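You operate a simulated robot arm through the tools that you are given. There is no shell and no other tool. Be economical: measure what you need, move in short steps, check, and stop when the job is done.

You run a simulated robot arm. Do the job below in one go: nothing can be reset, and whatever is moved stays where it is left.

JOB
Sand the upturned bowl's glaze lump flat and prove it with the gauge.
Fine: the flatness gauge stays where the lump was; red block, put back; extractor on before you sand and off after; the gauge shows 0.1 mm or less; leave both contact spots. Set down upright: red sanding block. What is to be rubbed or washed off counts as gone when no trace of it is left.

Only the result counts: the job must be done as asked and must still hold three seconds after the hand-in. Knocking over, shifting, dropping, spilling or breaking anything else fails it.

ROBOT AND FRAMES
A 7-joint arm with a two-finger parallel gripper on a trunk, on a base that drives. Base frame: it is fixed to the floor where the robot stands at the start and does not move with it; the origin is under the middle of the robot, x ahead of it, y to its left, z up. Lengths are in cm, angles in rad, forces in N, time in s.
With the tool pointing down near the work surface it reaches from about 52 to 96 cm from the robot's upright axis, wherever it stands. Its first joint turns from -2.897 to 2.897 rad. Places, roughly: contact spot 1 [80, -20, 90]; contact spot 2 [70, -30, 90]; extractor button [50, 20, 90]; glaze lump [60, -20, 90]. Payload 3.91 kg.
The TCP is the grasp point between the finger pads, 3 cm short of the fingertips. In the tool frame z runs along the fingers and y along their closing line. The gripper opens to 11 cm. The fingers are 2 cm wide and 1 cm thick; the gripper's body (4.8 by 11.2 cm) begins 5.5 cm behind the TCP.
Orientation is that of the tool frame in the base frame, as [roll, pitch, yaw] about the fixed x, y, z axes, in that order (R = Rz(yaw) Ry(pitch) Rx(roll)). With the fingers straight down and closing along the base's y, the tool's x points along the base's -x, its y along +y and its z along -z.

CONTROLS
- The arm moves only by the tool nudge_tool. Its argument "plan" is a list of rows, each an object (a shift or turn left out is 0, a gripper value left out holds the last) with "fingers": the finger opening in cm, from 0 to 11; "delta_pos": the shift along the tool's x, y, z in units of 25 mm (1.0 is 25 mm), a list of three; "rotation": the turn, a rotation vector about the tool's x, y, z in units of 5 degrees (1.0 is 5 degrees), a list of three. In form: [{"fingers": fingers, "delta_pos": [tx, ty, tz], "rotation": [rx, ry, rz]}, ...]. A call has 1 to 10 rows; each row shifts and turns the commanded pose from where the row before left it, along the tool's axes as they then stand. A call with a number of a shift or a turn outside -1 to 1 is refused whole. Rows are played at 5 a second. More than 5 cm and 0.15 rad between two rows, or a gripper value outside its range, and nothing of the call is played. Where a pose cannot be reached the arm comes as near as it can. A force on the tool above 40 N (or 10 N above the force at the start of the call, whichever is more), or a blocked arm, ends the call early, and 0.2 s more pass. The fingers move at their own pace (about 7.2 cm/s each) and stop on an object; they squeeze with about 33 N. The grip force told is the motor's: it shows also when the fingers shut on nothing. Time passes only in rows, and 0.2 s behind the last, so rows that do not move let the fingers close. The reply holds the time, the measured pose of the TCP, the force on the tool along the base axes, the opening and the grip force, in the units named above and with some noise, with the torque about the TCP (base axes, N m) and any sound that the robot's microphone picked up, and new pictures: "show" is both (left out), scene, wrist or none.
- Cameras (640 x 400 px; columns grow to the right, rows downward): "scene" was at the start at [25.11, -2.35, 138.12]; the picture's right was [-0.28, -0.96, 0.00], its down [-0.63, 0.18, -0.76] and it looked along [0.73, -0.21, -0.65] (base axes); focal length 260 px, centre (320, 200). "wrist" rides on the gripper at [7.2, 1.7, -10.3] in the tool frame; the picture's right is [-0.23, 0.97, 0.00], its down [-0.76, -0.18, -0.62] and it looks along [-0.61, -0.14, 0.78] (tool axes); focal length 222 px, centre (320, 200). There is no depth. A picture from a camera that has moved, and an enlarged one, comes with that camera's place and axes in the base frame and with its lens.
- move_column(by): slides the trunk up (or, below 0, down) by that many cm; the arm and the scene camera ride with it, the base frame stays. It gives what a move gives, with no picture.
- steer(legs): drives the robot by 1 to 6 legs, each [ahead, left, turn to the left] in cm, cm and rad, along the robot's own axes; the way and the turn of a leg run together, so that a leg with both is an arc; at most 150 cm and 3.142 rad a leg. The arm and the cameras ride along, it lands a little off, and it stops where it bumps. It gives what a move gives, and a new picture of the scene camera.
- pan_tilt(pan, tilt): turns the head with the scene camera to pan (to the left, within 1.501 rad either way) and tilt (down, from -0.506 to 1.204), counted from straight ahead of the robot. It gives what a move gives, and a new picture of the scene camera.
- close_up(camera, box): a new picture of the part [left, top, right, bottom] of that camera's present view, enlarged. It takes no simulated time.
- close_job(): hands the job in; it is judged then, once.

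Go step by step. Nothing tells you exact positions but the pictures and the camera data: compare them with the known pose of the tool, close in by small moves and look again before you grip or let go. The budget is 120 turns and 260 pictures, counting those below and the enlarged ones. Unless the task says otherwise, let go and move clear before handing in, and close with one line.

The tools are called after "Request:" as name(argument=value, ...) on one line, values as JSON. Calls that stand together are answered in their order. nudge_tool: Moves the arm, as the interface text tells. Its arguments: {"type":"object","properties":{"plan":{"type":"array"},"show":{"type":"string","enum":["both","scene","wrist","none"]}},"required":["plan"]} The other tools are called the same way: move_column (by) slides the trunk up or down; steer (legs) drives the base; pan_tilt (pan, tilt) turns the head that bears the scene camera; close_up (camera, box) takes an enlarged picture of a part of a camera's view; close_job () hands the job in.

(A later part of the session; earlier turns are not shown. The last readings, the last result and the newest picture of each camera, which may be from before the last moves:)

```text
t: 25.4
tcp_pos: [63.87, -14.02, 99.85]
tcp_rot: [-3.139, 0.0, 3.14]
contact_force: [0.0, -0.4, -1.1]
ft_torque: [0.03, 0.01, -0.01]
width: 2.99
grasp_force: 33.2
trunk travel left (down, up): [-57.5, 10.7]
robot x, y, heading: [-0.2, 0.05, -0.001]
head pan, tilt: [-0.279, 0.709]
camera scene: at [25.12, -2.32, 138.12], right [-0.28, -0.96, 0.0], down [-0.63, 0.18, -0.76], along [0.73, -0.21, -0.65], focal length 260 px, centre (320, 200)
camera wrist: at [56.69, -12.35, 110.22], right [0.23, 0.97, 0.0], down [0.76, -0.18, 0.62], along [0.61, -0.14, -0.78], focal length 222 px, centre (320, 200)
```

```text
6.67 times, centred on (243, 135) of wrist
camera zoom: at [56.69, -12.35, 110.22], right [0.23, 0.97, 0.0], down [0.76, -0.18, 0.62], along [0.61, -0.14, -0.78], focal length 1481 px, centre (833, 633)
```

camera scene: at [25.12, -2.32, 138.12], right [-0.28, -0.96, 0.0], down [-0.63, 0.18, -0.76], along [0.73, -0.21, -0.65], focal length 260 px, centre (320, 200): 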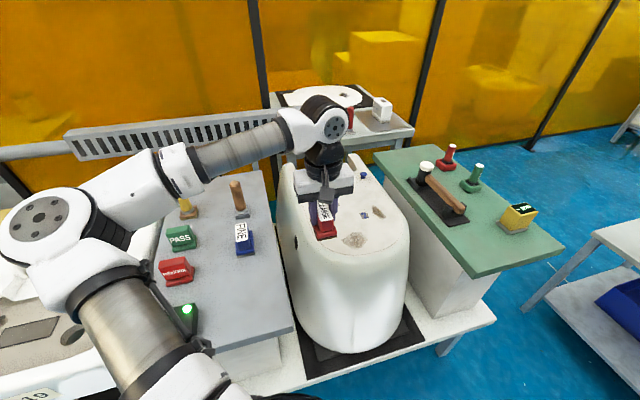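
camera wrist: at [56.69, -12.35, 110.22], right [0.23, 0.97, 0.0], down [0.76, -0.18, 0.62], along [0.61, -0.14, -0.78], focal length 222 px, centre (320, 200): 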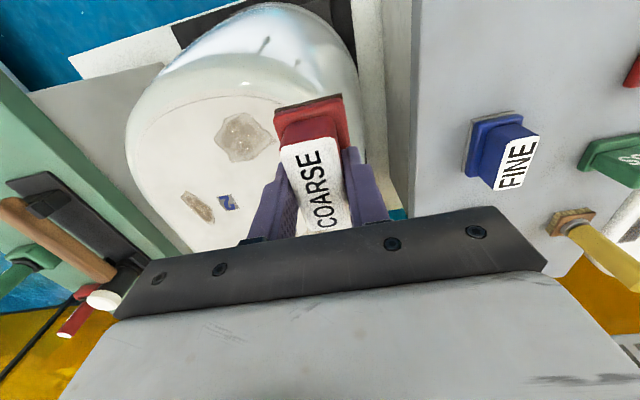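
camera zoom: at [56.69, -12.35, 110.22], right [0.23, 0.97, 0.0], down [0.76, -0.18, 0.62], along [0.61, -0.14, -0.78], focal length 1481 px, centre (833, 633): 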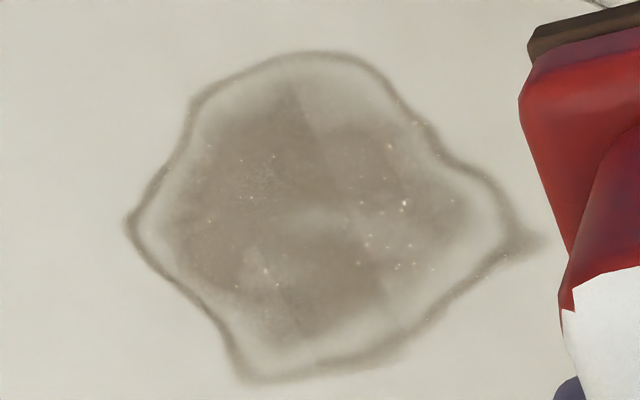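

Lump is almost gone but small specks may remain; one more sanding round with wider coverage (still far from spots 1 and 2).

Request:
nudge_tool(plan=[{"delta_pos": [0, -0.9, 0]}, {"delta_pos": [0, -0.9, 0]}, {"delta_pos": [0, -0.9, 0]}, {"delta_pos": [0, -0.8, 0.6]}, {"delta_pos": [0, 0, 1]}, {"delta_pos": [0, 0, 1]}, {"delta_pos": [0, 0, 0.5]}, {"delta_pos": [0, 0, 0.1]}], show="none")

Request:
nudge_tool(plan=[{"delta_pos": [0.3, 0.8, 0]}, {"delta_pos": [0, -0.8, 0]}, {"delta_pos": [0, -0.8, 0]}, {"delta_pos": [-0.3, 0.8, 0]}, {"delta_pos": [0, 0.8, 0]}, {"delta_pos": [0, -0.8, 0]}, {"delta_pos": [0, -0.8, 0]}, {"delta_pos": [-0.3, 0.8, 0]}, {"delta_pos": [0, 0.8, 0]}, {"delta_pos": [0, -0.8, 0]}], show="none")

Request:
nudge_tool(plan=[{"delta_pos": [0, -0.6, 0]}, {"delta_pos": [0, 0.6, 0]}, {"delta_pos": [0.3, 0.8, 0]}, {"delta_pos": [0, -0.8, 0]}, {"delta_pos": [0, -0.8, 0]}, {"delta_pos": [0, 0.8, 0]}, {}], show="none")

Request:
nudge_tool(plan=[{"delta_pos": [0, 0, -0.6]}, {"delta_pos": [0, 0, -1]}, {"delta_pos": [0, 0, -1]}, {"delta_pos": [0, 0.8, -0.6]}, {"delta_pos": [0, 0.9, 0]}, {"delta_pos": [0, 0.9, 0]}, {"delta_pos": [0, 0.9, 0]}], show="none")

Request:
close_up(camera="scene", box=[280, 150, 420, 260])

Request:
close_up(camera="wrist", box=[208, 105, 278, 165])

```text
t: 27.2
tcp_pos: [63.99, -22.81, 92.2]
tcp_rot: [-3.14, 0.002, 3.141]
contact_force: [3.6, 0.7, 15.8]
ft_torque: [0.45, 0.45, -0.13]
width: 2.96
grasp_force: 33.3
trunk travel left (down, up): [-57.5, 10.7]
robot x, y, heading: [0.23, -0.09, -0.001]
head pan, tilt: [-0.279, 0.709]
```

```text
t: 29.4
tcp_pos: [64.58, -22.72, 92.05]
tcp_rot: [3.14, 0.001, -3.138]
contact_force: [1.4, 11.4, 25.1]
ft_torque: [0.23, 0.31, -0.13]
width: 2.95
grasp_force: 33.4
trunk travel left (down, up): [-57.5, 10.7]
robot x, y, heading: [0.13, 0.03, 0.003]
head pan, tilt: [-0.279, 0.709]
```

```text
t: 31.0
tcp_pos: [63.76, -23.02, 92.11]
tcp_rot: [-3.137, 0.004, 3.138]
contact_force: [-1.3, -15.3, 31.9]
ft_torque: [-0.12, 0.48, 0.23]
width: 2.97
grasp_force: 33.0
trunk travel left (down, up): [-57.5, 10.7]
robot x, y, heading: [0.23, 0.2, -0.003]
head pan, tilt: [-0.279, 0.709]
```

```text
t: 32.6
tcp_pos: [63.88, -14.16, 99.94]
tcp_rot: [-3.141, 0.001, 3.138]
contact_force: [-0.6, 0.0, -1.3]
ft_torque: [-0.01, -0.02, -0.02]
width: 2.96
grasp_force: 33.2
trunk travel left (down, up): [-57.5, 10.7]
robot x, y, heading: [-0.04, 0.13, -0.003]
head pan, tilt: [-0.279, 0.709]
```

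```text
3.64 times, centred on (350, 205) of scene
camera zoom: at [25.11, -2.32, 138.12], right [-0.28, -0.96, 0.0], down [-0.63, 0.18, -0.76], along [0.73, -0.21, -0.65], focal length 944 px, centre (211, 182)
```

zoom: 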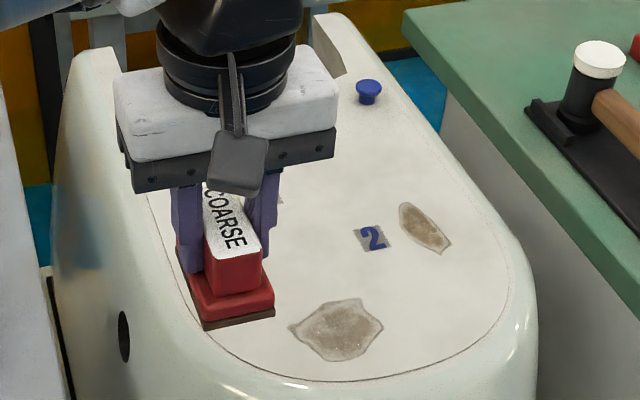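

```text
6.67 times, centred on (243, 135) of wrist
camera zoom: at [56.64, -12.46, 110.29], right [0.23, 0.97, 0.0], down [0.76, -0.18, 0.62], along [0.61, -0.14, -0.78], focal length 1481 px, centre (833, 633)
```

zoom: 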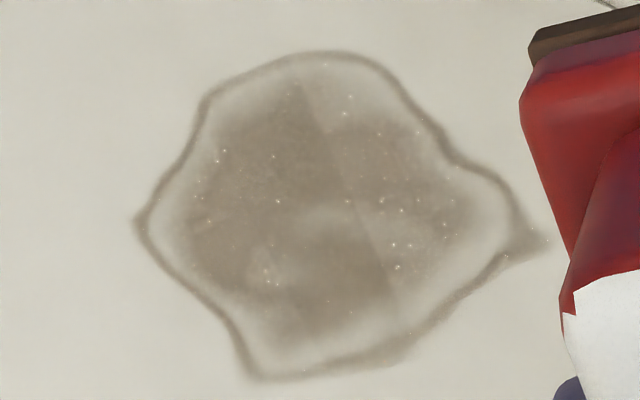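

The lump is gone; specks vary between pictures, so they're rendering noise. Now I return the red block over its starting place (59.9, 4.0).

Request:
nudge_tool(plan=[{"delta_pos": [0.2, 0.91, 0]}, {"delta_pos": [0.2, 0.91, 0]}, {"delta_pos": [0.2, 0.91, 0]}, {"delta_pos": [0.2, 0.91, 0]}, {"delta_pos": [0.2, 0.91, 0]}, {"delta_pos": [0.2, 0.91, 0]}, {"delta_pos": [0.2, 0.91, 0]}, {"delta_pos": [0.2, 0.91, 0]}, {"delta_pos": [0, 0, 1]}, {"delta_pos": [0, 0, 1]}], show="both")

```text
t: 34.8
tcp_pos: [59.91, 4.19, 95.03]
tcp_rot: [-3.14, 0.001, 3.141]
contact_force: [0.3, -0.2, -0.9]
ft_torque: [0.02, 0.02, 0.0]
width: 2.97
grasp_force: 32.7
trunk travel left (down, up): [-57.5, 10.7]
robot x, y, heading: [0.01, 0.19, 0.002]
head pan, tilt: [-0.279, 0.709]
camera scene: at [25.13, -2.34, 138.12], right [-0.28, -0.96, 0.0], down [-0.63, 0.18, -0.76], along [0.73, -0.21, -0.65], focal length 260 px, centre (320, 200)
camera wrist: at [52.68, 5.96, 105.3], right [0.23, 0.97, 0.0], down [0.76, -0.18, 0.62], along [0.61, -0.14, -0.78], focal length 222 px, centre (320, 200)
```

scene: 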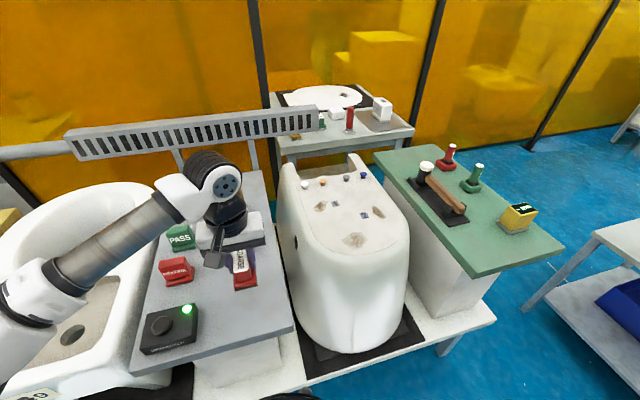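
wrist: 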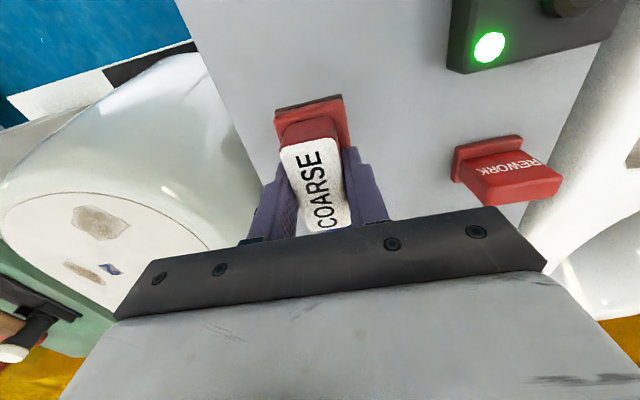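

Request:
nudge_tool(plan=[{"delta_pos": [0, -0.04, 1]}, {"delta_pos": [0, 0, 0.6]}, {"delta_pos": [0, 0, 0.2]}, {"delta_pos": [0, 0, 0.08]}, {"delta_pos": [0, 0, 0.04]}], show="wrist")

```text
t: 36.0
tcp_pos: [59.91, 4.06, 90.17]
tcp_rot: [-3.141, -0.001, 3.141]
contact_force: [-0.4, -0.4, -1.1]
ft_torque: [0.03, -0.01, 0.02]
width: 2.95
grasp_force: 32.8
trunk travel left (down, up): [-57.5, 10.7]
robot x, y, heading: [-0.07, 0.21, -0.004]
head pan, tilt: [-0.279, 0.709]
camera wrist: at [52.67, 5.84, 100.45], right [0.23, 0.97, 0.0], down [0.76, -0.18, 0.62], along [0.61, -0.14, -0.78], focal length 222 px, centre (320, 200)
```

wrist: 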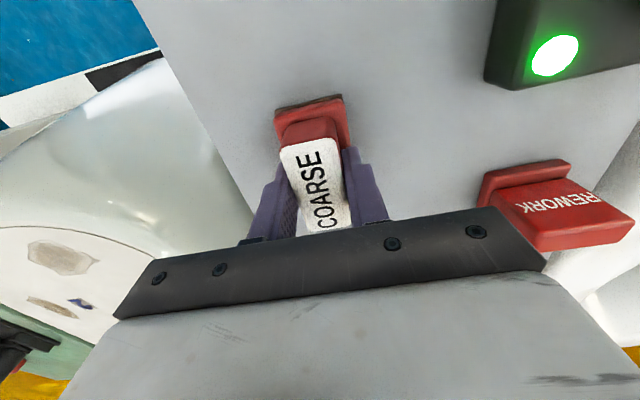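

Down in small steps until it touches the shelf.

Request:
nudge_tool(plan=[{"delta_pos": [0, 0, 0.03]}, {"delta_pos": [0, 0, 0.03]}, {}], show="none")

```text
t: 36.8
tcp_pos: [59.84, 4.05, 90.05]
tcp_rot: [3.141, 0.0, 3.141]
contact_force: [-0.4, 0.7, -0.7]
ft_torque: [0.01, 0.02, -0.01]
width: 2.95
grasp_force: 32.2
trunk travel left (down, up): [-57.5, 10.7]
robot x, y, heading: [-0.08, 0.05, -0.002]
head pan, tilt: [-0.279, 0.709]
```

Request:
nudge_tool(plan=[{"delta_pos": [0, 0, 0.03]}, {"delta_pos": [0, 0, 0.03]}, {}], show="none")

```text
t: 37.6
tcp_pos: [59.94, 4.06, 90.01]
tcp_rot: [3.141, 0.003, 3.141]
contact_force: [4.0, -2.7, 18.7]
ft_torque: [0.0, 0.23, 0.0]
width: 2.96
grasp_force: 32.9
trunk travel left (down, up): [-57.5, 10.7]
robot x, y, heading: [-0.01, 0.01, 0.002]
head pan, tilt: [-0.279, 0.709]
```

Seated (19 N). Ease up slightly, release, and rise.

Request:
nudge_tool(plan=[{"delta_pos": [0, 0, -0.04]}, {"fingers": 6}, {}, {}, {"delta_pos": [0, 0, -0.5]}, {"delta_pos": [0, 0, -1]}, {"delta_pos": [0, 0, -1]}, {"delta_pos": [0, 0, -1]}, {"delta_pos": [0, 0, -1]}], show="both")

Request:
close_up(camera="scene", box=[130, 200, 290, 360])

Request:
close_up(camera="scene", box=[480, 190, 560, 240])

```text
t: 39.6
tcp_pos: [59.7, 3.99, 101.12]
tcp_rot: [3.141, 0.0, 3.139]
contact_force: [0.9, -0.1, 0.2]
ft_torque: [0.01, 0.03, -0.01]
width: 6.02
grasp_force: 0.0
trunk travel left (down, up): [-57.5, 10.7]
robot x, y, heading: [-0.21, 0.3, -0.001]
head pan, tilt: [-0.279, 0.709]
camera scene: at [25.1, -2.35, 138.12], right [-0.28, -0.96, 0.0], down [-0.63, 0.18, -0.76], along [0.73, -0.21, -0.65], focal length 260 px, centre (320, 200)
camera wrist: at [52.53, 5.69, 111.41], right [0.23, 0.97, 0.0], down [0.76, -0.18, 0.62], along [0.61, -0.14, -0.78], focal length 222 px, centre (320, 200)
```

scene: 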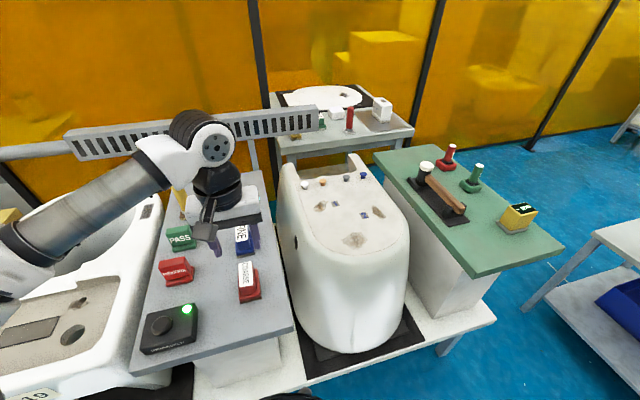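
wrist: 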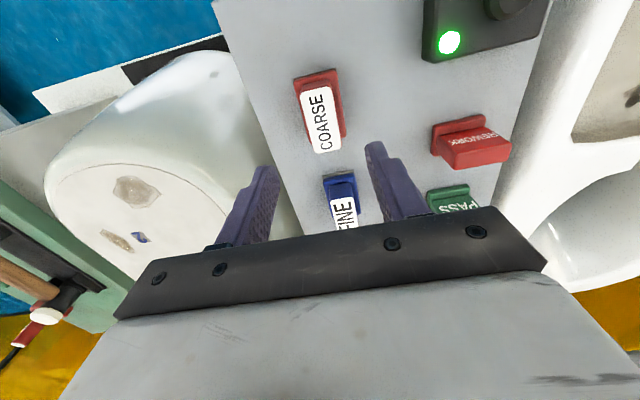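

```text
2.50 times, centred on (210, 280) of scene
camera zoom: at [25.1, -2.35, 138.12], right [-0.28, -0.96, 0.0], down [-0.63, 0.18, -0.76], along [0.73, -0.21, -0.65], focal length 649 px, centre (595, 0)
```

zoom: 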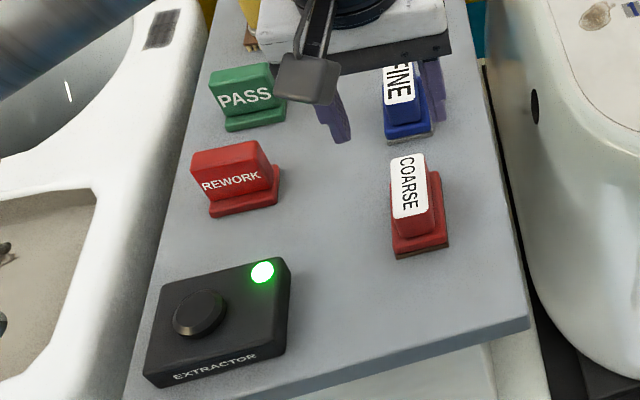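

```text
8.00 times, centred on (520, 215) of scene
camera zoom: at [25.1, -2.35, 138.12], right [-0.28, -0.96, 0.0], down [-0.63, 0.18, -0.76], along [0.73, -0.21, -0.65], focal length 2076 px, centre (-1280, 80)
```

zoom: 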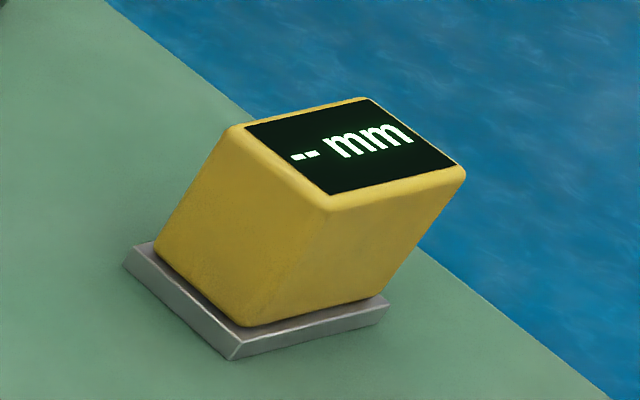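

Red block is back upright. Leaving the extractor on until the gauge confirms; heading over to the gauge.

Request:
nudge_tool(plan=[{"delta_pos": [0, 0, -1]}, {"delta_pos": [0, -1, -1]}, {"delta_pos": [0, -1, -1]}, {"delta_pos": [0, -1, 0]}, {"delta_pos": [0, -1, 0]}, {"delta_pos": [0, -1, 0]}, {"delta_pos": [0, -1, 0]}, {"delta_pos": [0, -1, 0]}, {"delta_pos": [0, -1, 0]}, {"delta_pos": [0, -1, 0]}], show="none")

Request:
nudge_tool(plan=[{"delta_pos": [0, -1, 0]}, {"delta_pos": [0, -1, 0]}, {"delta_pos": [0, -1, 0]}, {"delta_pos": [0, -1, 0]}, {"delta_pos": [0, -1, 0]}, {"delta_pos": [0, -1, 0]}, {"delta_pos": [0, -1, 0]}, {"delta_pos": [0, -1, 0]}, {"delta_pos": [0, -1, 0]}, {"fingers": 11, "delta_pos": [0, -1, 0]}], show="none")

Request:
nudge_tool(plan=[{"delta_pos": [0, -1, 0]}, {"delta_pos": [0.3, -1, 0]}, {"delta_pos": [0.3, -1, 0]}, {"delta_pos": [0.3, -1, 0]}, {"delta_pos": [0.3, 0, 0]}], show="both")

```text
t: 41.8
tcp_pos: [59.91, -18.19, 108.69]
tcp_rot: [3.14, -0.002, -3.139]
contact_force: [0.0, 0.0, -0.5]
ft_torque: [-0.03, 0.03, 0.02]
width: 6.0
grasp_force: 0.1
trunk travel left (down, up): [-57.5, 10.7]
robot x, y, heading: [-0.12, -0.14, 0.001]
head pan, tilt: [-0.279, 0.709]
```

```text
t: 44.0
tcp_pos: [59.97, -43.56, 108.5]
tcp_rot: [-3.141, 0.002, 3.141]
contact_force: [0.3, -0.2, -1.2]
ft_torque: [0.02, -0.02, 0.01]
width: 11.01
grasp_force: 0.0
trunk travel left (down, up): [-57.5, 10.7]
robot x, y, heading: [-0.11, 0.4, -0.001]
head pan, tilt: [-0.279, 0.709]
```

```text
t: 45.2
tcp_pos: [57.04, -53.33, 108.75]
tcp_rot: [-3.141, 0.0, 3.141]
contact_force: [0.6, -0.3, 0.3]
ft_torque: [0.02, -0.01, 0.03]
width: 10.99
grasp_force: 0.0
trunk travel left (down, up): [-57.5, 10.7]
robot x, y, heading: [0.09, 0.19, -0.002]
head pan, tilt: [-0.279, 0.709]
camera scene: at [25.11, -2.33, 138.12], right [-0.28, -0.96, 0.0], down [-0.63, 0.18, -0.76], along [0.73, -0.21, -0.65], focal length 260 px, centre (320, 200)
camera wrist: at [49.64, -51.59, 118.93], right [0.23, 0.97, 0.0], down [0.76, -0.18, 0.62], along [0.61, -0.14, -0.78], focal length 222 px, centre (320, 200)
```

scene: 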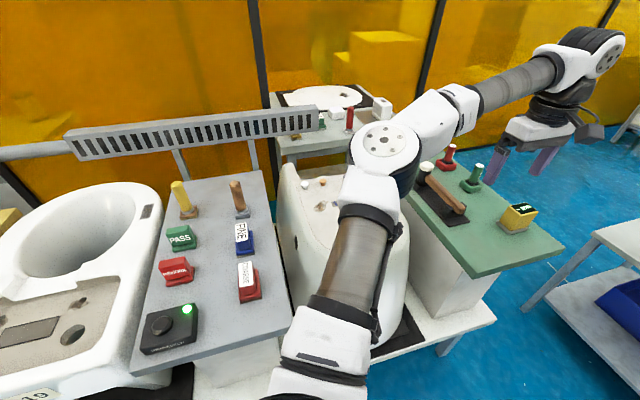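
wrist: 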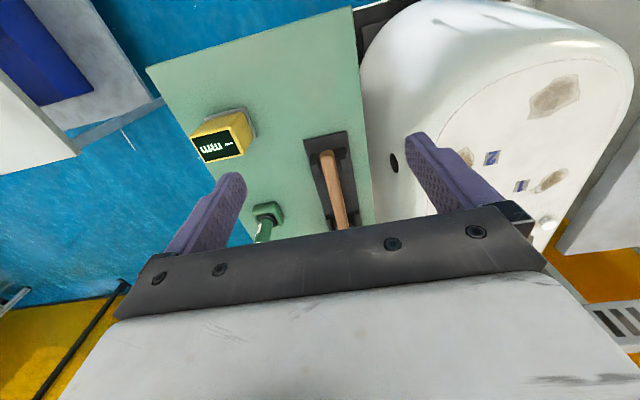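

Request:
nudge_tool(plan=[{"delta_pos": [0, -1, 0]}, {"delta_pos": [0, -1, 0]}, {"delta_pos": [0, -1, 0]}, {"delta_pos": [-0.2, -1, 0]}, {"delta_pos": [-0.2, -1, 0]}], show="both")

Request:
close_up(camera="wrist", box=[240, 80, 420, 220])

Request:
close_up(camera="scene", box=[450, 150, 610, 260])

```text
t: 46.4
tcp_pos: [55.76, -60.83, 108.25]
tcp_rot: [-3.141, -0.001, 3.14]
contact_force: [0.4, 0.6, -0.4]
ft_torque: [-0.01, 0.06, 0.03]
width: 11.0
grasp_force: 0.1
out of reach, approached as far as the arm can: row 3, 4, 5
trunk travel left (down, up): [-57.5, 10.7]
robot x, y, heading: [0.23, 0.04, -0.003]
head pan, tilt: [-0.279, 0.709]
camera scene: at [25.09, -2.35, 138.12], right [-0.28, -0.96, 0.0], down [-0.63, 0.18, -0.76], along [0.73, -0.21, -0.65], focal length 260 px, centre (320, 200)
camera wrist: at [48.54, -59.08, 118.65], right [0.23, 0.97, 0.0], down [0.76, -0.18, 0.62], along [0.61, -0.14, -0.78], focal length 222 px, centre (320, 200)
```

scene: 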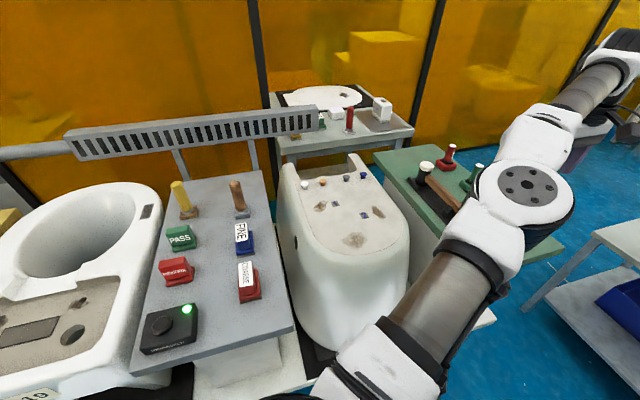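
wrist: 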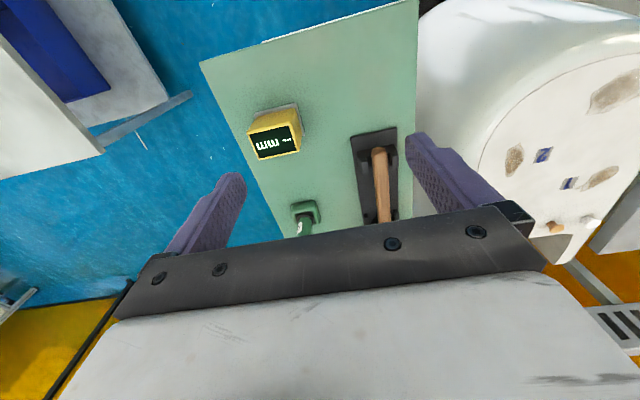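

```text
2.86 times, centred on (330, 150) of wrist
camera zoom: at [48.54, -59.08, 118.65], right [0.23, 0.97, 0.0], down [0.76, -0.18, 0.62], along [0.61, -0.14, -0.78], focal length 635 px, centre (291, 343)
```

zoom: 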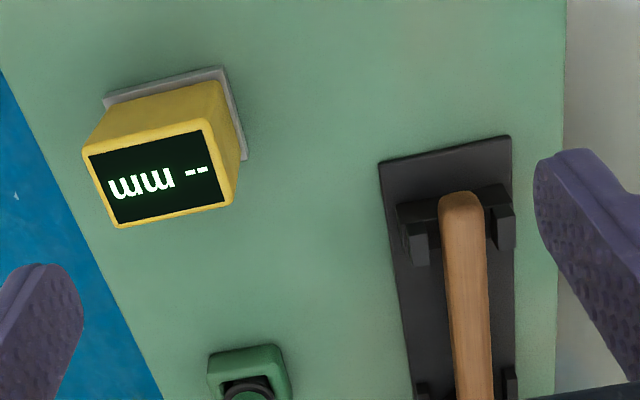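

```text
3.64 times, centred on (530, 205) of scene
camera zoom: at [25.09, -2.35, 138.12], right [-0.28, -0.96, 0.0], down [-0.63, 0.18, -0.76], along [0.73, -0.21, -0.65], focal length 944 px, centre (-444, 182)
```

zoom: 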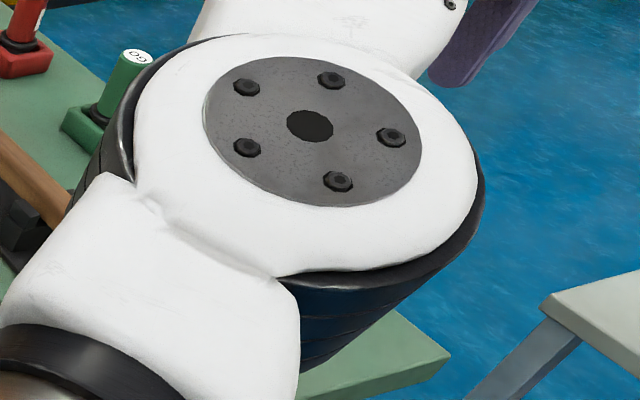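

The gauge is beyond reach from here, so I strafe the base 15 cm to the right.

Request:
steer(legs=[[0, -15, 0]])

```text
t: 48.2
tcp_pos: [55.82, -75.56, 108.29]
tcp_rot: [-3.141, 0.001, -3.141]
contact_force: [-0.4, 0.2, -0.4]
ft_torque: [0.03, -0.01, 0.03]
width: 10.99
grasp_force: 0.2
trunk travel left (down, up): [-57.5, 10.7]
robot x, y, heading: [-0.22, -14.98, -0.003]
head pan, tilt: [-0.279, 0.709]
camera scene: at [25.12, -17.23, 138.12], right [-0.27, -0.96, 0.0], down [-0.63, 0.18, -0.76], along [0.73, -0.21, -0.65], focal length 260 px, centre (320, 200)
```

scene: 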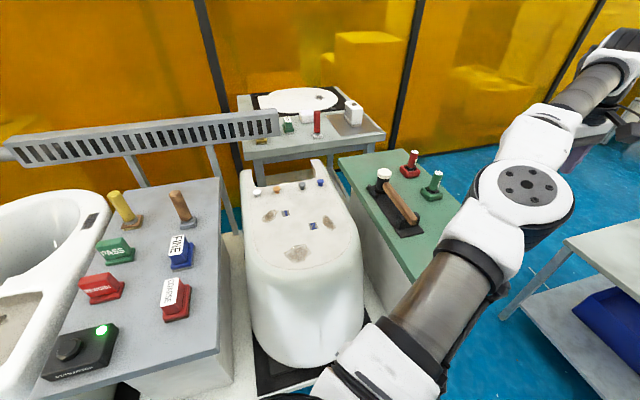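

Request:
nudge_tool(plan=[{"delta_pos": [-0.27, 0.85, 0]}, {"delta_pos": [-0.27, 0.85, 0]}, {"delta_pos": [-0.27, 0.85, 0]}, {"delta_pos": [-0.27, 0.85, 0]}], show="both")

Request:
close_up(camera="wrist", box=[220, 60, 430, 230])

```text
t: 49.2
tcp_pos: [58.49, -67.04, 108.46]
tcp_rot: [-3.14, 0.0, 3.141]
contact_force: [-0.5, -0.3, -0.2]
ft_torque: [0.02, -0.02, -0.02]
width: 11.02
grasp_force: 0.0
trunk travel left (down, up): [-57.5, 10.7]
robot x, y, heading: [-0.1, -14.85, 0.0]
head pan, tilt: [-0.279, 0.709]
camera scene: at [25.14, -17.16, 138.12], right [-0.27, -0.96, 0.0], down [-0.63, 0.18, -0.76], along [0.73, -0.21, -0.65], focal length 260 px, centre (320, 200)
camera wrist: at [51.3, -65.33, 118.72], right [0.23, 0.97, 0.0], down [0.76, -0.18, 0.62], along [0.61, -0.14, -0.78], focal length 222 px, centre (320, 200)
```

scene: 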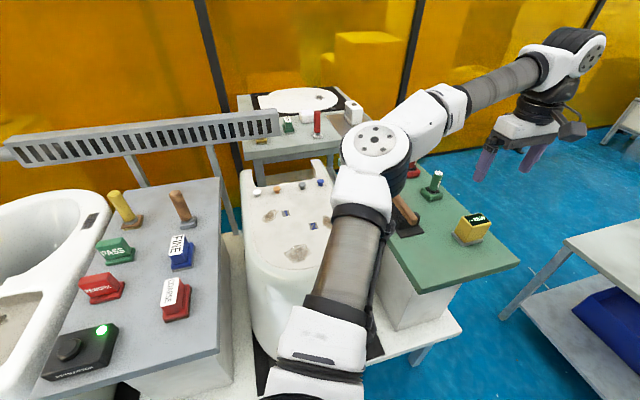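
wrist: 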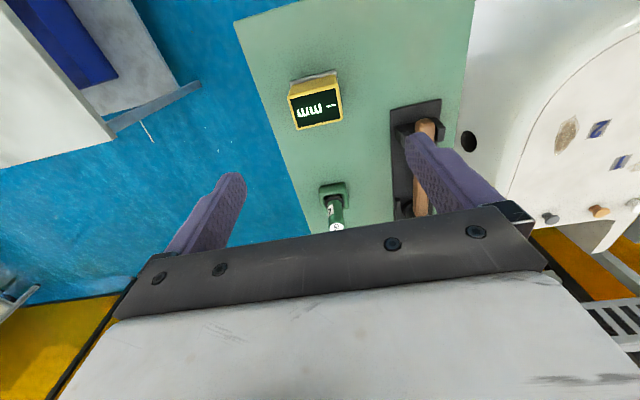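

```text
2.35 times, centred on (325, 145) of wrist
camera zoom: at [51.3, -65.33, 118.72], right [0.23, 0.97, 0.0], down [0.76, -0.18, 0.62], along [0.61, -0.14, -0.78], focal length 523 px, centre (308, 329)
```

zoom: 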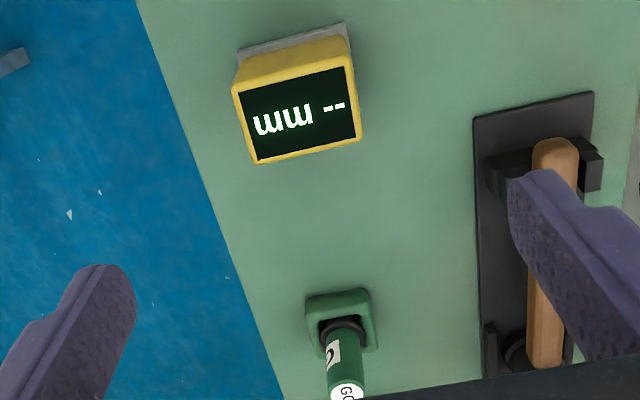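

Request:
nudge_tool(plan=[{"fingers": 9, "delta_pos": [-0.04, -0.14, 1]}, {"delta_pos": [0, 0, 1]}, {"delta_pos": [0, 0, 1]}, {"delta_pos": [0, 0, 1]}, {"delta_pos": [0, 0, 1]}], show="both")

Request:
close_up(camera="wrist", box=[220, 60, 430, 230])

Request:
close_up(camera="scene", box=[420, 140, 560, 260])

```text
t: 50.4
tcp_pos: [58.66, -67.48, 95.75]
tcp_rot: [-3.14, 0.002, -3.141]
contact_force: [-0.4, 0.3, -0.1]
ft_torque: [0.01, -0.02, 0.0]
width: 8.99
grasp_force: 0.1
trunk travel left (down, up): [-57.5, 10.7]
robot x, y, heading: [0.24, -14.75, 0.0]
head pan, tilt: [-0.279, 0.709]
camera scene: at [25.13, -17.2, 138.12], right [-0.27, -0.96, 0.0], down [-0.63, 0.18, -0.76], along [0.73, -0.21, -0.65], focal length 260 px, centre (320, 200)
camera wrist: at [51.39, -65.69, 105.99], right [0.23, 0.97, 0.0], down [0.76, -0.18, 0.62], along [0.61, -0.14, -0.78], focal length 222 px, centre (320, 200)
```

scene: 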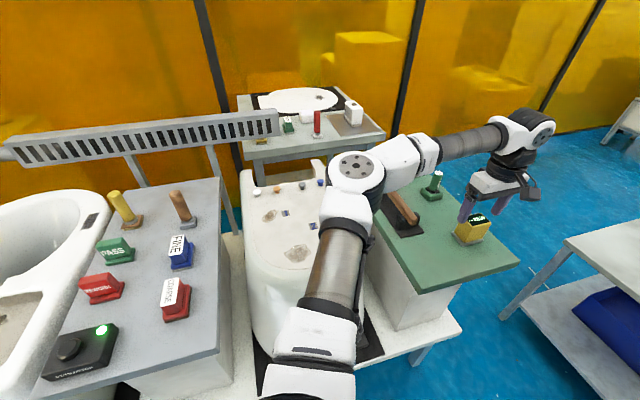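
wrist: 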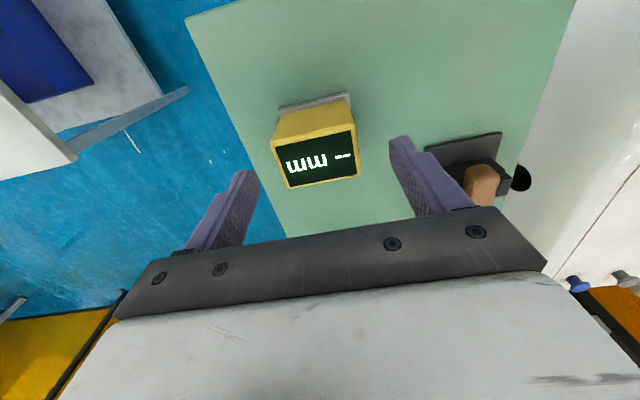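

```text
2.35 times, centred on (325, 145) of wrist
camera zoom: at [51.39, -65.69, 105.99], right [0.23, 0.97, 0.0], down [0.76, -0.18, 0.62], along [0.61, -0.14, -0.78], focal length 523 px, centre (308, 329)
```

zoom: 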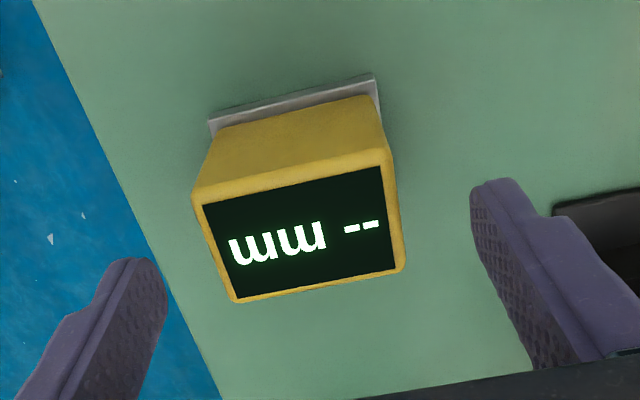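

```text
3.33 times, centred on (490, 200) of scene
camera zoom: at [25.13, -17.2, 138.12], right [-0.27, -0.96, 0.0], down [-0.63, 0.18, -0.76], along [0.73, -0.21, -0.65], focal length 865 px, centre (-247, 200)
```

zoom: 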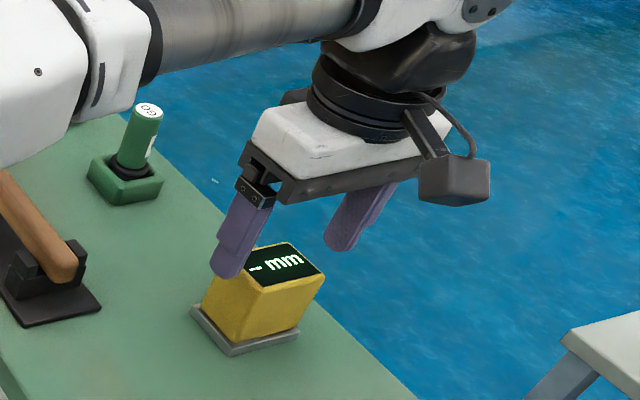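

Request:
nudge_tool(plan=[{"delta_pos": [0, 0, 0.7]}, {"delta_pos": [0, 0, 0.7]}, {"fingers": 4}, {}, {}, {}], show="wrist")

```text
t: 51.8
tcp_pos: [58.71, -67.38, 92.34]
tcp_rot: [-3.141, 0.0, -3.141]
contact_force: [-0.9, 0.8, 0.2]
ft_torque: [-0.04, -0.01, -0.02]
width: 5.97
grasp_force: 32.8
trunk travel left (down, up): [-57.5, 10.7]
robot x, y, heading: [-0.05, -14.94, 0.001]
head pan, tilt: [-0.279, 0.709]
camera wrist: at [51.44, -65.71, 102.53], right [0.23, 0.97, 0.0], down [0.76, -0.18, 0.62], along [0.61, -0.14, -0.78], focal length 222 px, centre (320, 200)
```

wrist: 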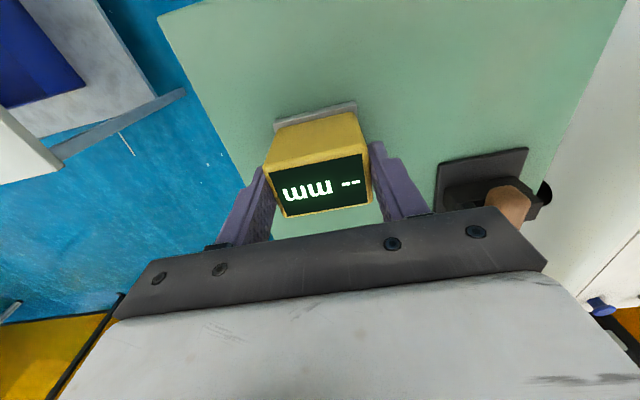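

Gripped. Lift 12.5 cm and carry toward the lump site.

Request:
nudge_tool(plan=[{"delta_pos": [0, 0, -1]}, {"delta_pos": [0, 0, -1]}, {"delta_pos": [0, 0, -1]}, {"delta_pos": [0, 0, -1]}, {"delta_pos": [0, 0, -1]}, {"delta_pos": [0, 0.8, -0.6]}, {"delta_pos": [-0.1, 0.8, 0]}, {"delta_pos": [-0.1, 0.8, 0]}, {"delta_pos": [-0.1, 0.8, 0]}, {"delta_pos": [-0.1, 0.8, 0]}], show="none")

Request:
nudge_tool(plan=[{"delta_pos": [-0.15, 0.9, 0]}, {"delta_pos": [-0.15, 0.9, 0]}, {"delta_pos": [-0.15, 0.9, 0]}, {"delta_pos": [-0.15, 0.9, 0]}, {"delta_pos": [-0.15, 0.9, 0]}, {"delta_pos": [-0.15, 0.9, 0]}, {"delta_pos": [-0.15, 0.9, 0]}, {"delta_pos": [-0.15, 0.9, 0]}, {"delta_pos": [-0.15, 0.9, 0]}, {"delta_pos": [-0.15, 0.9, 0]}], show="both")

```text
t: 54.0
tcp_pos: [59.8, -57.53, 106.37]
tcp_rot: [-3.141, 0.001, -3.141]
contact_force: [0.5, -0.9, -2.1]
ft_torque: [0.03, 0.03, 0.01]
width: 5.96
grasp_force: 33.9
trunk travel left (down, up): [-57.5, 10.7]
robot x, y, heading: [0.21, -14.91, 0.002]
head pan, tilt: [-0.279, 0.709]
```

```text
t: 56.2
tcp_pos: [63.55, -34.9, 106.17]
tcp_rot: [-3.14, 0.002, 3.14]
contact_force: [-0.4, 0.0, -1.7]
ft_torque: [-0.02, 0.02, -0.02]
width: 5.97
grasp_force: 32.7
trunk travel left (down, up): [-57.5, 10.7]
robot x, y, heading: [-0.07, -14.63, 0.002]
head pan, tilt: [-0.279, 0.709]
camera scene: at [25.14, -17.16, 138.12], right [-0.27, -0.96, 0.0], down [-0.63, 0.18, -0.76], along [0.73, -0.21, -0.65], focal length 260 px, centre (320, 200)
camera wrist: at [56.28, -33.24, 116.52], right [0.23, 0.97, 0.0], down [0.76, -0.18, 0.62], along [0.61, -0.14, -0.78], focal length 222 px, centre (320, 200)
```

scene: 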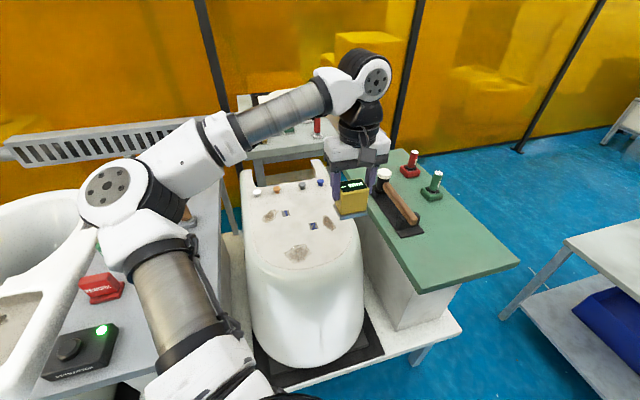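
wrist: 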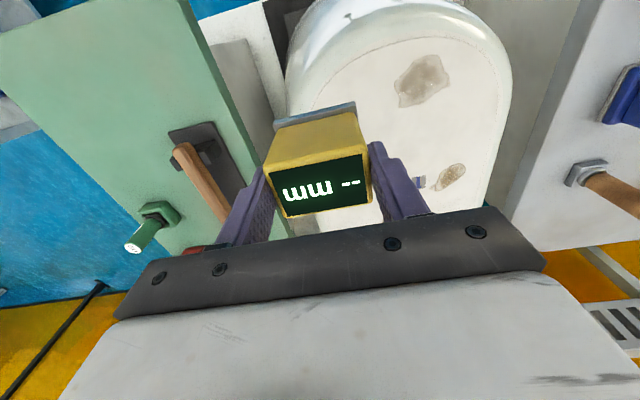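

Request:
nudge_tool(plan=[{"delta_pos": [-0.05, 0.97, 0]}, {"delta_pos": [-0.05, 0.97, 0]}, {"delta_pos": [-0.05, 0.97, 0]}, {"delta_pos": [-0.05, 0.97, 0.2]}, {"delta_pos": [-0.05, 0.97, 1]}, {"delta_pos": [0, 0, 1]}, {"delta_pos": [0, 0, 1]}], show="both")

Request:
close_up(camera="scene", box=[230, 170, 380, 280])

```text
t: 57.8
tcp_pos: [64.12, -22.9, 98.47]
tcp_rot: [3.14, 0.0, -3.14]
contact_force: [0.5, 0.2, -3.3]
ft_torque: [-0.01, 0.02, -0.01]
width: 5.98
grasp_force: 33.4
trunk travel left (down, up): [-57.5, 10.7]
robot x, y, heading: [-0.03, -15.09, 0.002]
head pan, tilt: [-0.279, 0.709]
camera scene: at [25.15, -17.19, 138.11], right [-0.27, -0.96, 0.0], down [-0.63, 0.18, -0.76], along [0.73, -0.21, -0.65], focal length 260 px, centre (320, 200)
camera wrist: at [56.83, -21.2, 108.74], right [0.23, 0.97, 0.0], down [0.76, -0.18, 0.62], along [0.61, -0.14, -0.78], focal length 222 px, centre (320, 200)
```

scene: 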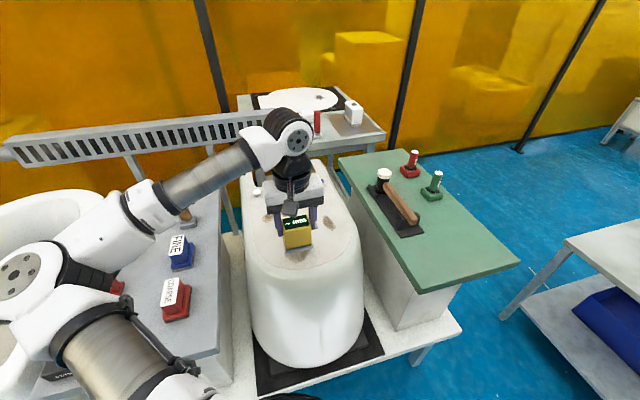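
wrist: 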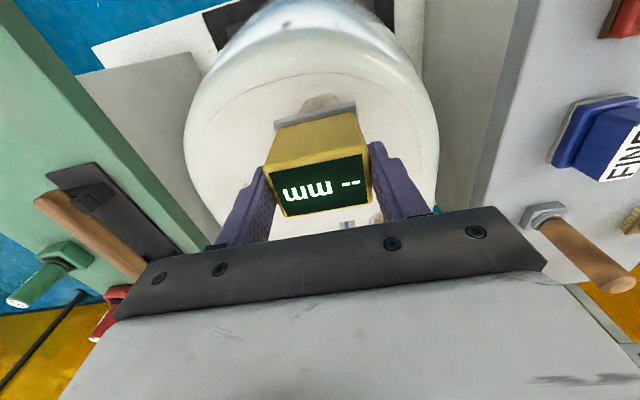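

```text
3.64 times, centred on (305, 225) of scene
camera zoom: at [25.15, -17.19, 138.11], right [-0.27, -0.96, 0.0], down [-0.63, 0.18, -0.76], along [0.73, -0.21, -0.65], focal length 944 px, centre (374, 109)
```

zoom: 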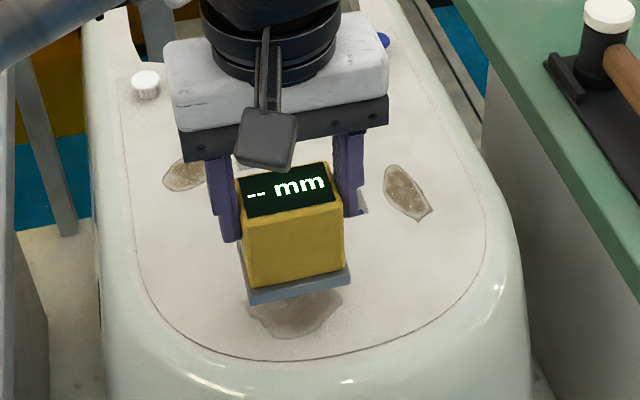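

Request:
nudge_tool(plan=[{"delta_pos": [0, 0, 0.8]}, {"delta_pos": [0, 0, 0.5]}, {"delta_pos": [0, 0, 0.15]}, {"delta_pos": [0, 0, 0.1]}], show="none")

Request:
close_up(camera="scene", box=[230, 170, 380, 280])

```text
t: 58.8
tcp_pos: [64.17, -22.84, 94.52]
tcp_rot: [3.14, -0.001, -3.141]
contact_force: [-1.0, -0.1, -1.9]
ft_torque: [-0.04, 0.0, 0.02]
width: 5.98
grasp_force: 33.1
trunk travel left (down, up): [-57.5, 10.7]
robot x, y, heading: [0.07, -14.79, 0.004]
head pan, tilt: [-0.279, 0.709]
```

```text
3.64 times, centred on (305, 225) of scene
camera zoom: at [25.14, -17.19, 138.12], right [-0.27, -0.96, 0.0], down [-0.63, 0.18, -0.76], along [0.73, -0.21, -0.65], focal length 944 px, centre (374, 109)
```

zoom: 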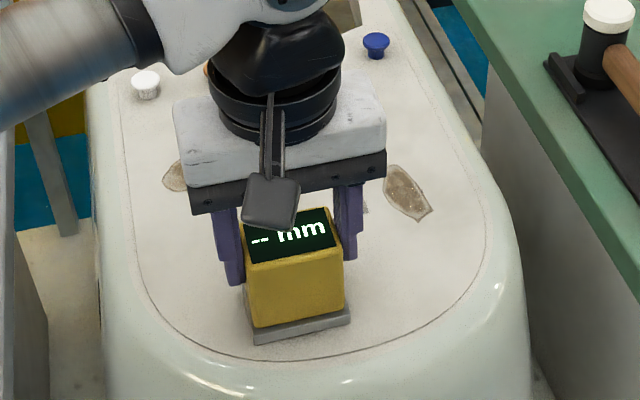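

Request:
nudge_tool(plan=[{"delta_pos": [0, 0, 0.05]}, {"delta_pos": [0, 0, 0.05]}, {}], show="wrist")

```text
t: 59.6
tcp_pos: [64.01, -22.88, 94.55]
tcp_rot: [-3.141, 0.003, 3.141]
contact_force: [2.1, 1.1, 12.6]
ft_torque: [0.26, 0.17, -0.03]
width: 5.98
grasp_force: 33.0
trunk travel left (down, up): [-57.5, 10.7]
robot x, y, heading: [-0.1, -14.87, 0.003]
head pan, tilt: [-0.279, 0.709]
camera wrist: at [56.8, -21.11, 104.66], right [0.23, 0.97, 0.0], down [0.76, -0.18, 0.63], along [0.61, -0.14, -0.78], focal length 222 px, centre (320, 200)
```

wrist: 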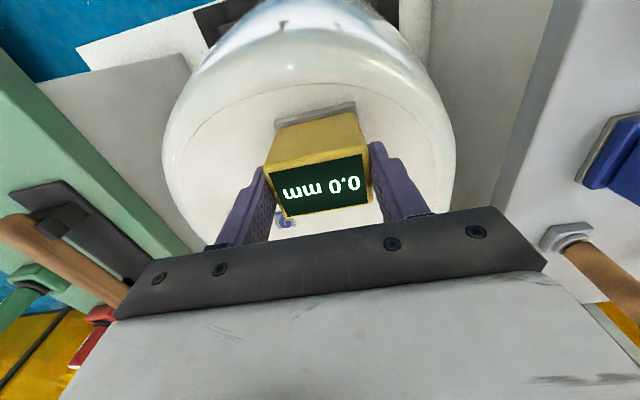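

Touching; the gauge reads 0.0 mm. Release and rise.

Request:
nudge_tool(plan=[{"delta_pos": [0, 0, -0.04]}, {"fingers": 9}, {}, {}, {"delta_pos": [0, 0, -0.5]}, {"delta_pos": [0, 0, -1]}, {"delta_pos": [0, 0, -1]}, {"delta_pos": [0, 0, -1]}, {"delta_pos": [0, 0, -1]}, {"delta_pos": [0, 0, -1]}], show="both")

Request:
nudge_tool(plan=[{"fingers": 0, "delta_pos": [0, 1, 0]}, {"delta_pos": [0, 1, 0]}, {"delta_pos": [0, 1, 0]}, {"delta_pos": [0, 1, 0]}, {"delta_pos": [0.4, 1, 0]}, {"delta_pos": [0.4, 1, 0]}, {"delta_pos": [0.4, 1, 0]}, {"delta_pos": [0.4, 1, 0]}, {"delta_pos": [0.4, 1, 0]}, {"delta_pos": [0.4, 1, 0]}], show="none")

Request:
close_up(camera="scene", box=[230, 170, 380, 280])

```text
t: 61.8
tcp_pos: [64.05, -22.71, 108.15]
tcp_rot: [3.14, -0.001, -3.141]
contact_force: [-0.3, -0.6, 0.7]
ft_torque: [-0.01, -0.01, 0.0]
width: 8.97
grasp_force: 0.1
trunk travel left (down, up): [-57.5, 10.7]
robot x, y, heading: [-0.19, -15.08, 0.002]
head pan, tilt: [-0.279, 0.709]
camera scene: at [25.11, -17.2, 138.12], right [-0.27, -0.96, 0.0], down [-0.63, 0.18, -0.76], along [0.73, -0.21, -0.65], focal length 260 px, centre (320, 200)
camera wrist: at [56.81, -21.05, 118.35], right [0.23, 0.97, 0.0], down [0.76, -0.18, 0.62], along [0.61, -0.14, -0.78], focal length 222 px, centre (320, 200)
```

scene: 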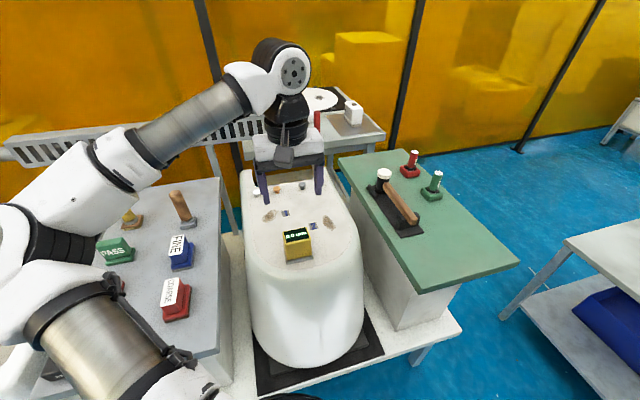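
wrist: 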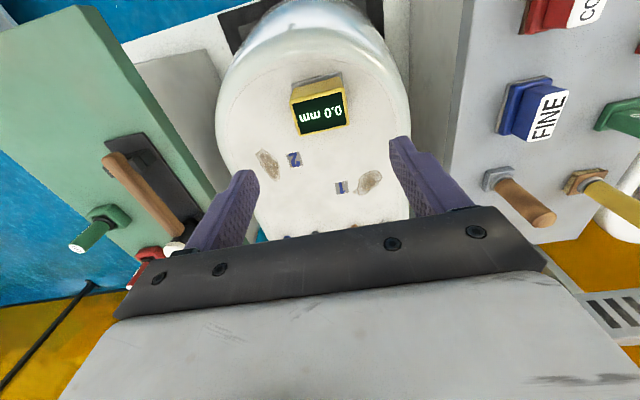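

```text
t: 64.0
tcp_pos: [58.02, 2.22, 108.02]
tcp_rot: [3.141, 0.002, 3.141]
contact_force: [0.1, -0.9, 0.9]
ft_torque: [-0.02, -0.03, -0.02]
width: 0.02
grasp_force: 32.9
trunk travel left (down, up): [-57.5, 10.7]
robot x, y, heading: [0.16, -14.72, 0.002]
head pan, tilt: [-0.279, 0.709]
```

```text
3.64 times, centred on (305, 225) of scene
camera zoom: at [25.09, -17.17, 138.13], right [-0.27, -0.96, 0.0], down [-0.63, 0.18, -0.76], along [0.73, -0.21, -0.65], focal length 944 px, centre (374, 109)
```

zoom: 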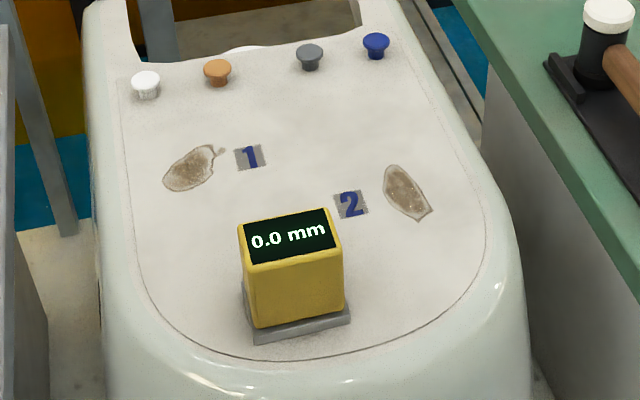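

Gauge stands on the lump site showing 0.0 mm, and both spots are intact. Now switch the extractor off.

Request:
nudge_tool(plan=[{"delta_pos": [0.2, 0.89, 0]}, {"delta_pos": [0.2, 0.89, 0]}, {"delta_pos": [0.2, 0.89, 0]}, {"delta_pos": [0.2, 0.89, 0]}, {"delta_pos": [0.2, 0.89, 0]}, {"delta_pos": [0.2, 0.89, 0]}, {"delta_pos": [0.2, 0.89, 0]}, {"delta_pos": [0.2, 0.89, 0.5]}, {"delta_pos": [0, 0, 1]}, {"delta_pos": [0, 0, 1]}], show="wrist")

```text
t: 66.2
tcp_pos: [54.24, 19.94, 101.62]
tcp_rot: [-3.14, 0.001, -3.141]
contact_force: [1.1, -0.2, 0.1]
ft_torque: [0.01, 0.0, 0.0]
width: 0.0
grasp_force: 32.5
trunk travel left (down, up): [-57.5, 10.7]
robot x, y, heading: [0.17, -15.3, 0.001]
head pan, tilt: [-0.279, 0.709]
camera wrist: at [46.98, 21.6, 111.89], right [0.23, 0.97, 0.0], down [0.76, -0.18, 0.62], along [0.61, -0.14, -0.78], focal length 222 px, centre (320, 200)
```

wrist: 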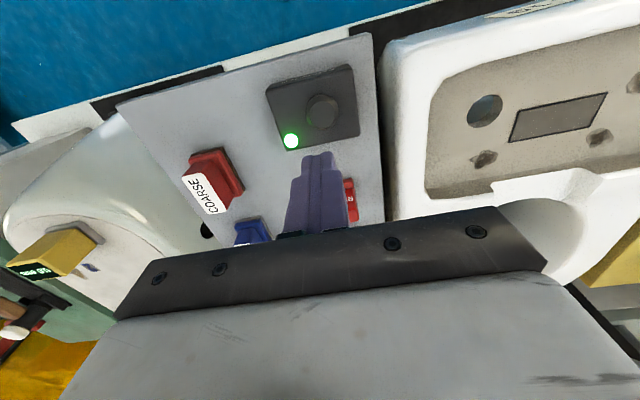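

Request:
nudge_tool(plan=[{"delta_pos": [0.06, 0.02, 1]}, {"delta_pos": [0, 0, 1]}, {"delta_pos": [0, 0, 1]}, {"delta_pos": [0, 0, 0.25]}, {"delta_pos": [0, 0, 0.2]}, {"delta_pos": [0, 0, 0.2]}, {"delta_pos": [0, 0, 0.2]}], show="wrist")

```text
t: 67.8
tcp_pos: [53.95, 19.87, 92.14]
tcp_rot: [-3.141, 0.0, -3.139]
contact_force: [0.1, -1.3, 0.7]
ft_torque: [-0.02, 0.0, 0.03]
width: 0.0
grasp_force: 33.2
trunk travel left (down, up): [-57.5, 10.7]
robot x, y, heading: [0.25, -14.8, -0.002]
head pan, tilt: [-0.279, 0.709]
camera wrist: at [46.7, 21.57, 102.38], right [0.23, 0.97, 0.0], down [0.76, -0.18, 0.62], along [0.61, -0.14, -0.78], focal length 222 px, centre (320, 200)
```

wrist: 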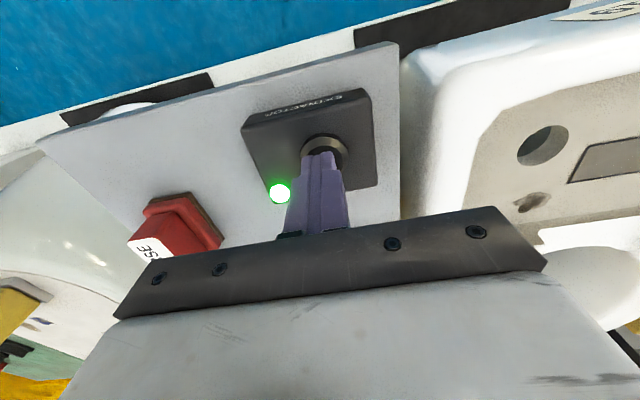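

Request:
nudge_tool(plan=[{"delta_pos": [0, 0, 0.08]}], show="wrist")

```text
t: 68.2
tcp_pos: [53.82, 19.95, 91.83]
tcp_rot: [-3.14, -0.001, -3.137]
contact_force: [1.6, -0.1, 1.9]
ft_torque: [-0.03, -0.05, -0.05]
width: 0.02
grasp_force: 33.2
trunk travel left (down, up): [-57.5, 10.7]
robot x, y, heading: [0.12, -14.84, -0.001]
head pan, tilt: [-0.279, 0.709]
heard: click
camera wrist: at [46.61, 21.6, 102.18], right [0.22, 0.97, 0.0], down [0.76, -0.17, 0.62], along [0.61, -0.14, -0.78], focal length 222 px, centre (320, 200)
```

wrist: 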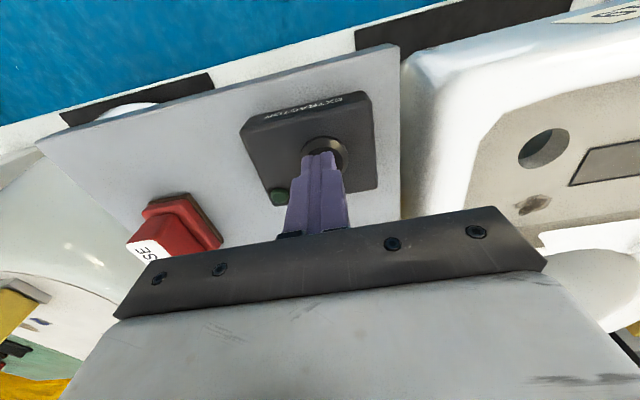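

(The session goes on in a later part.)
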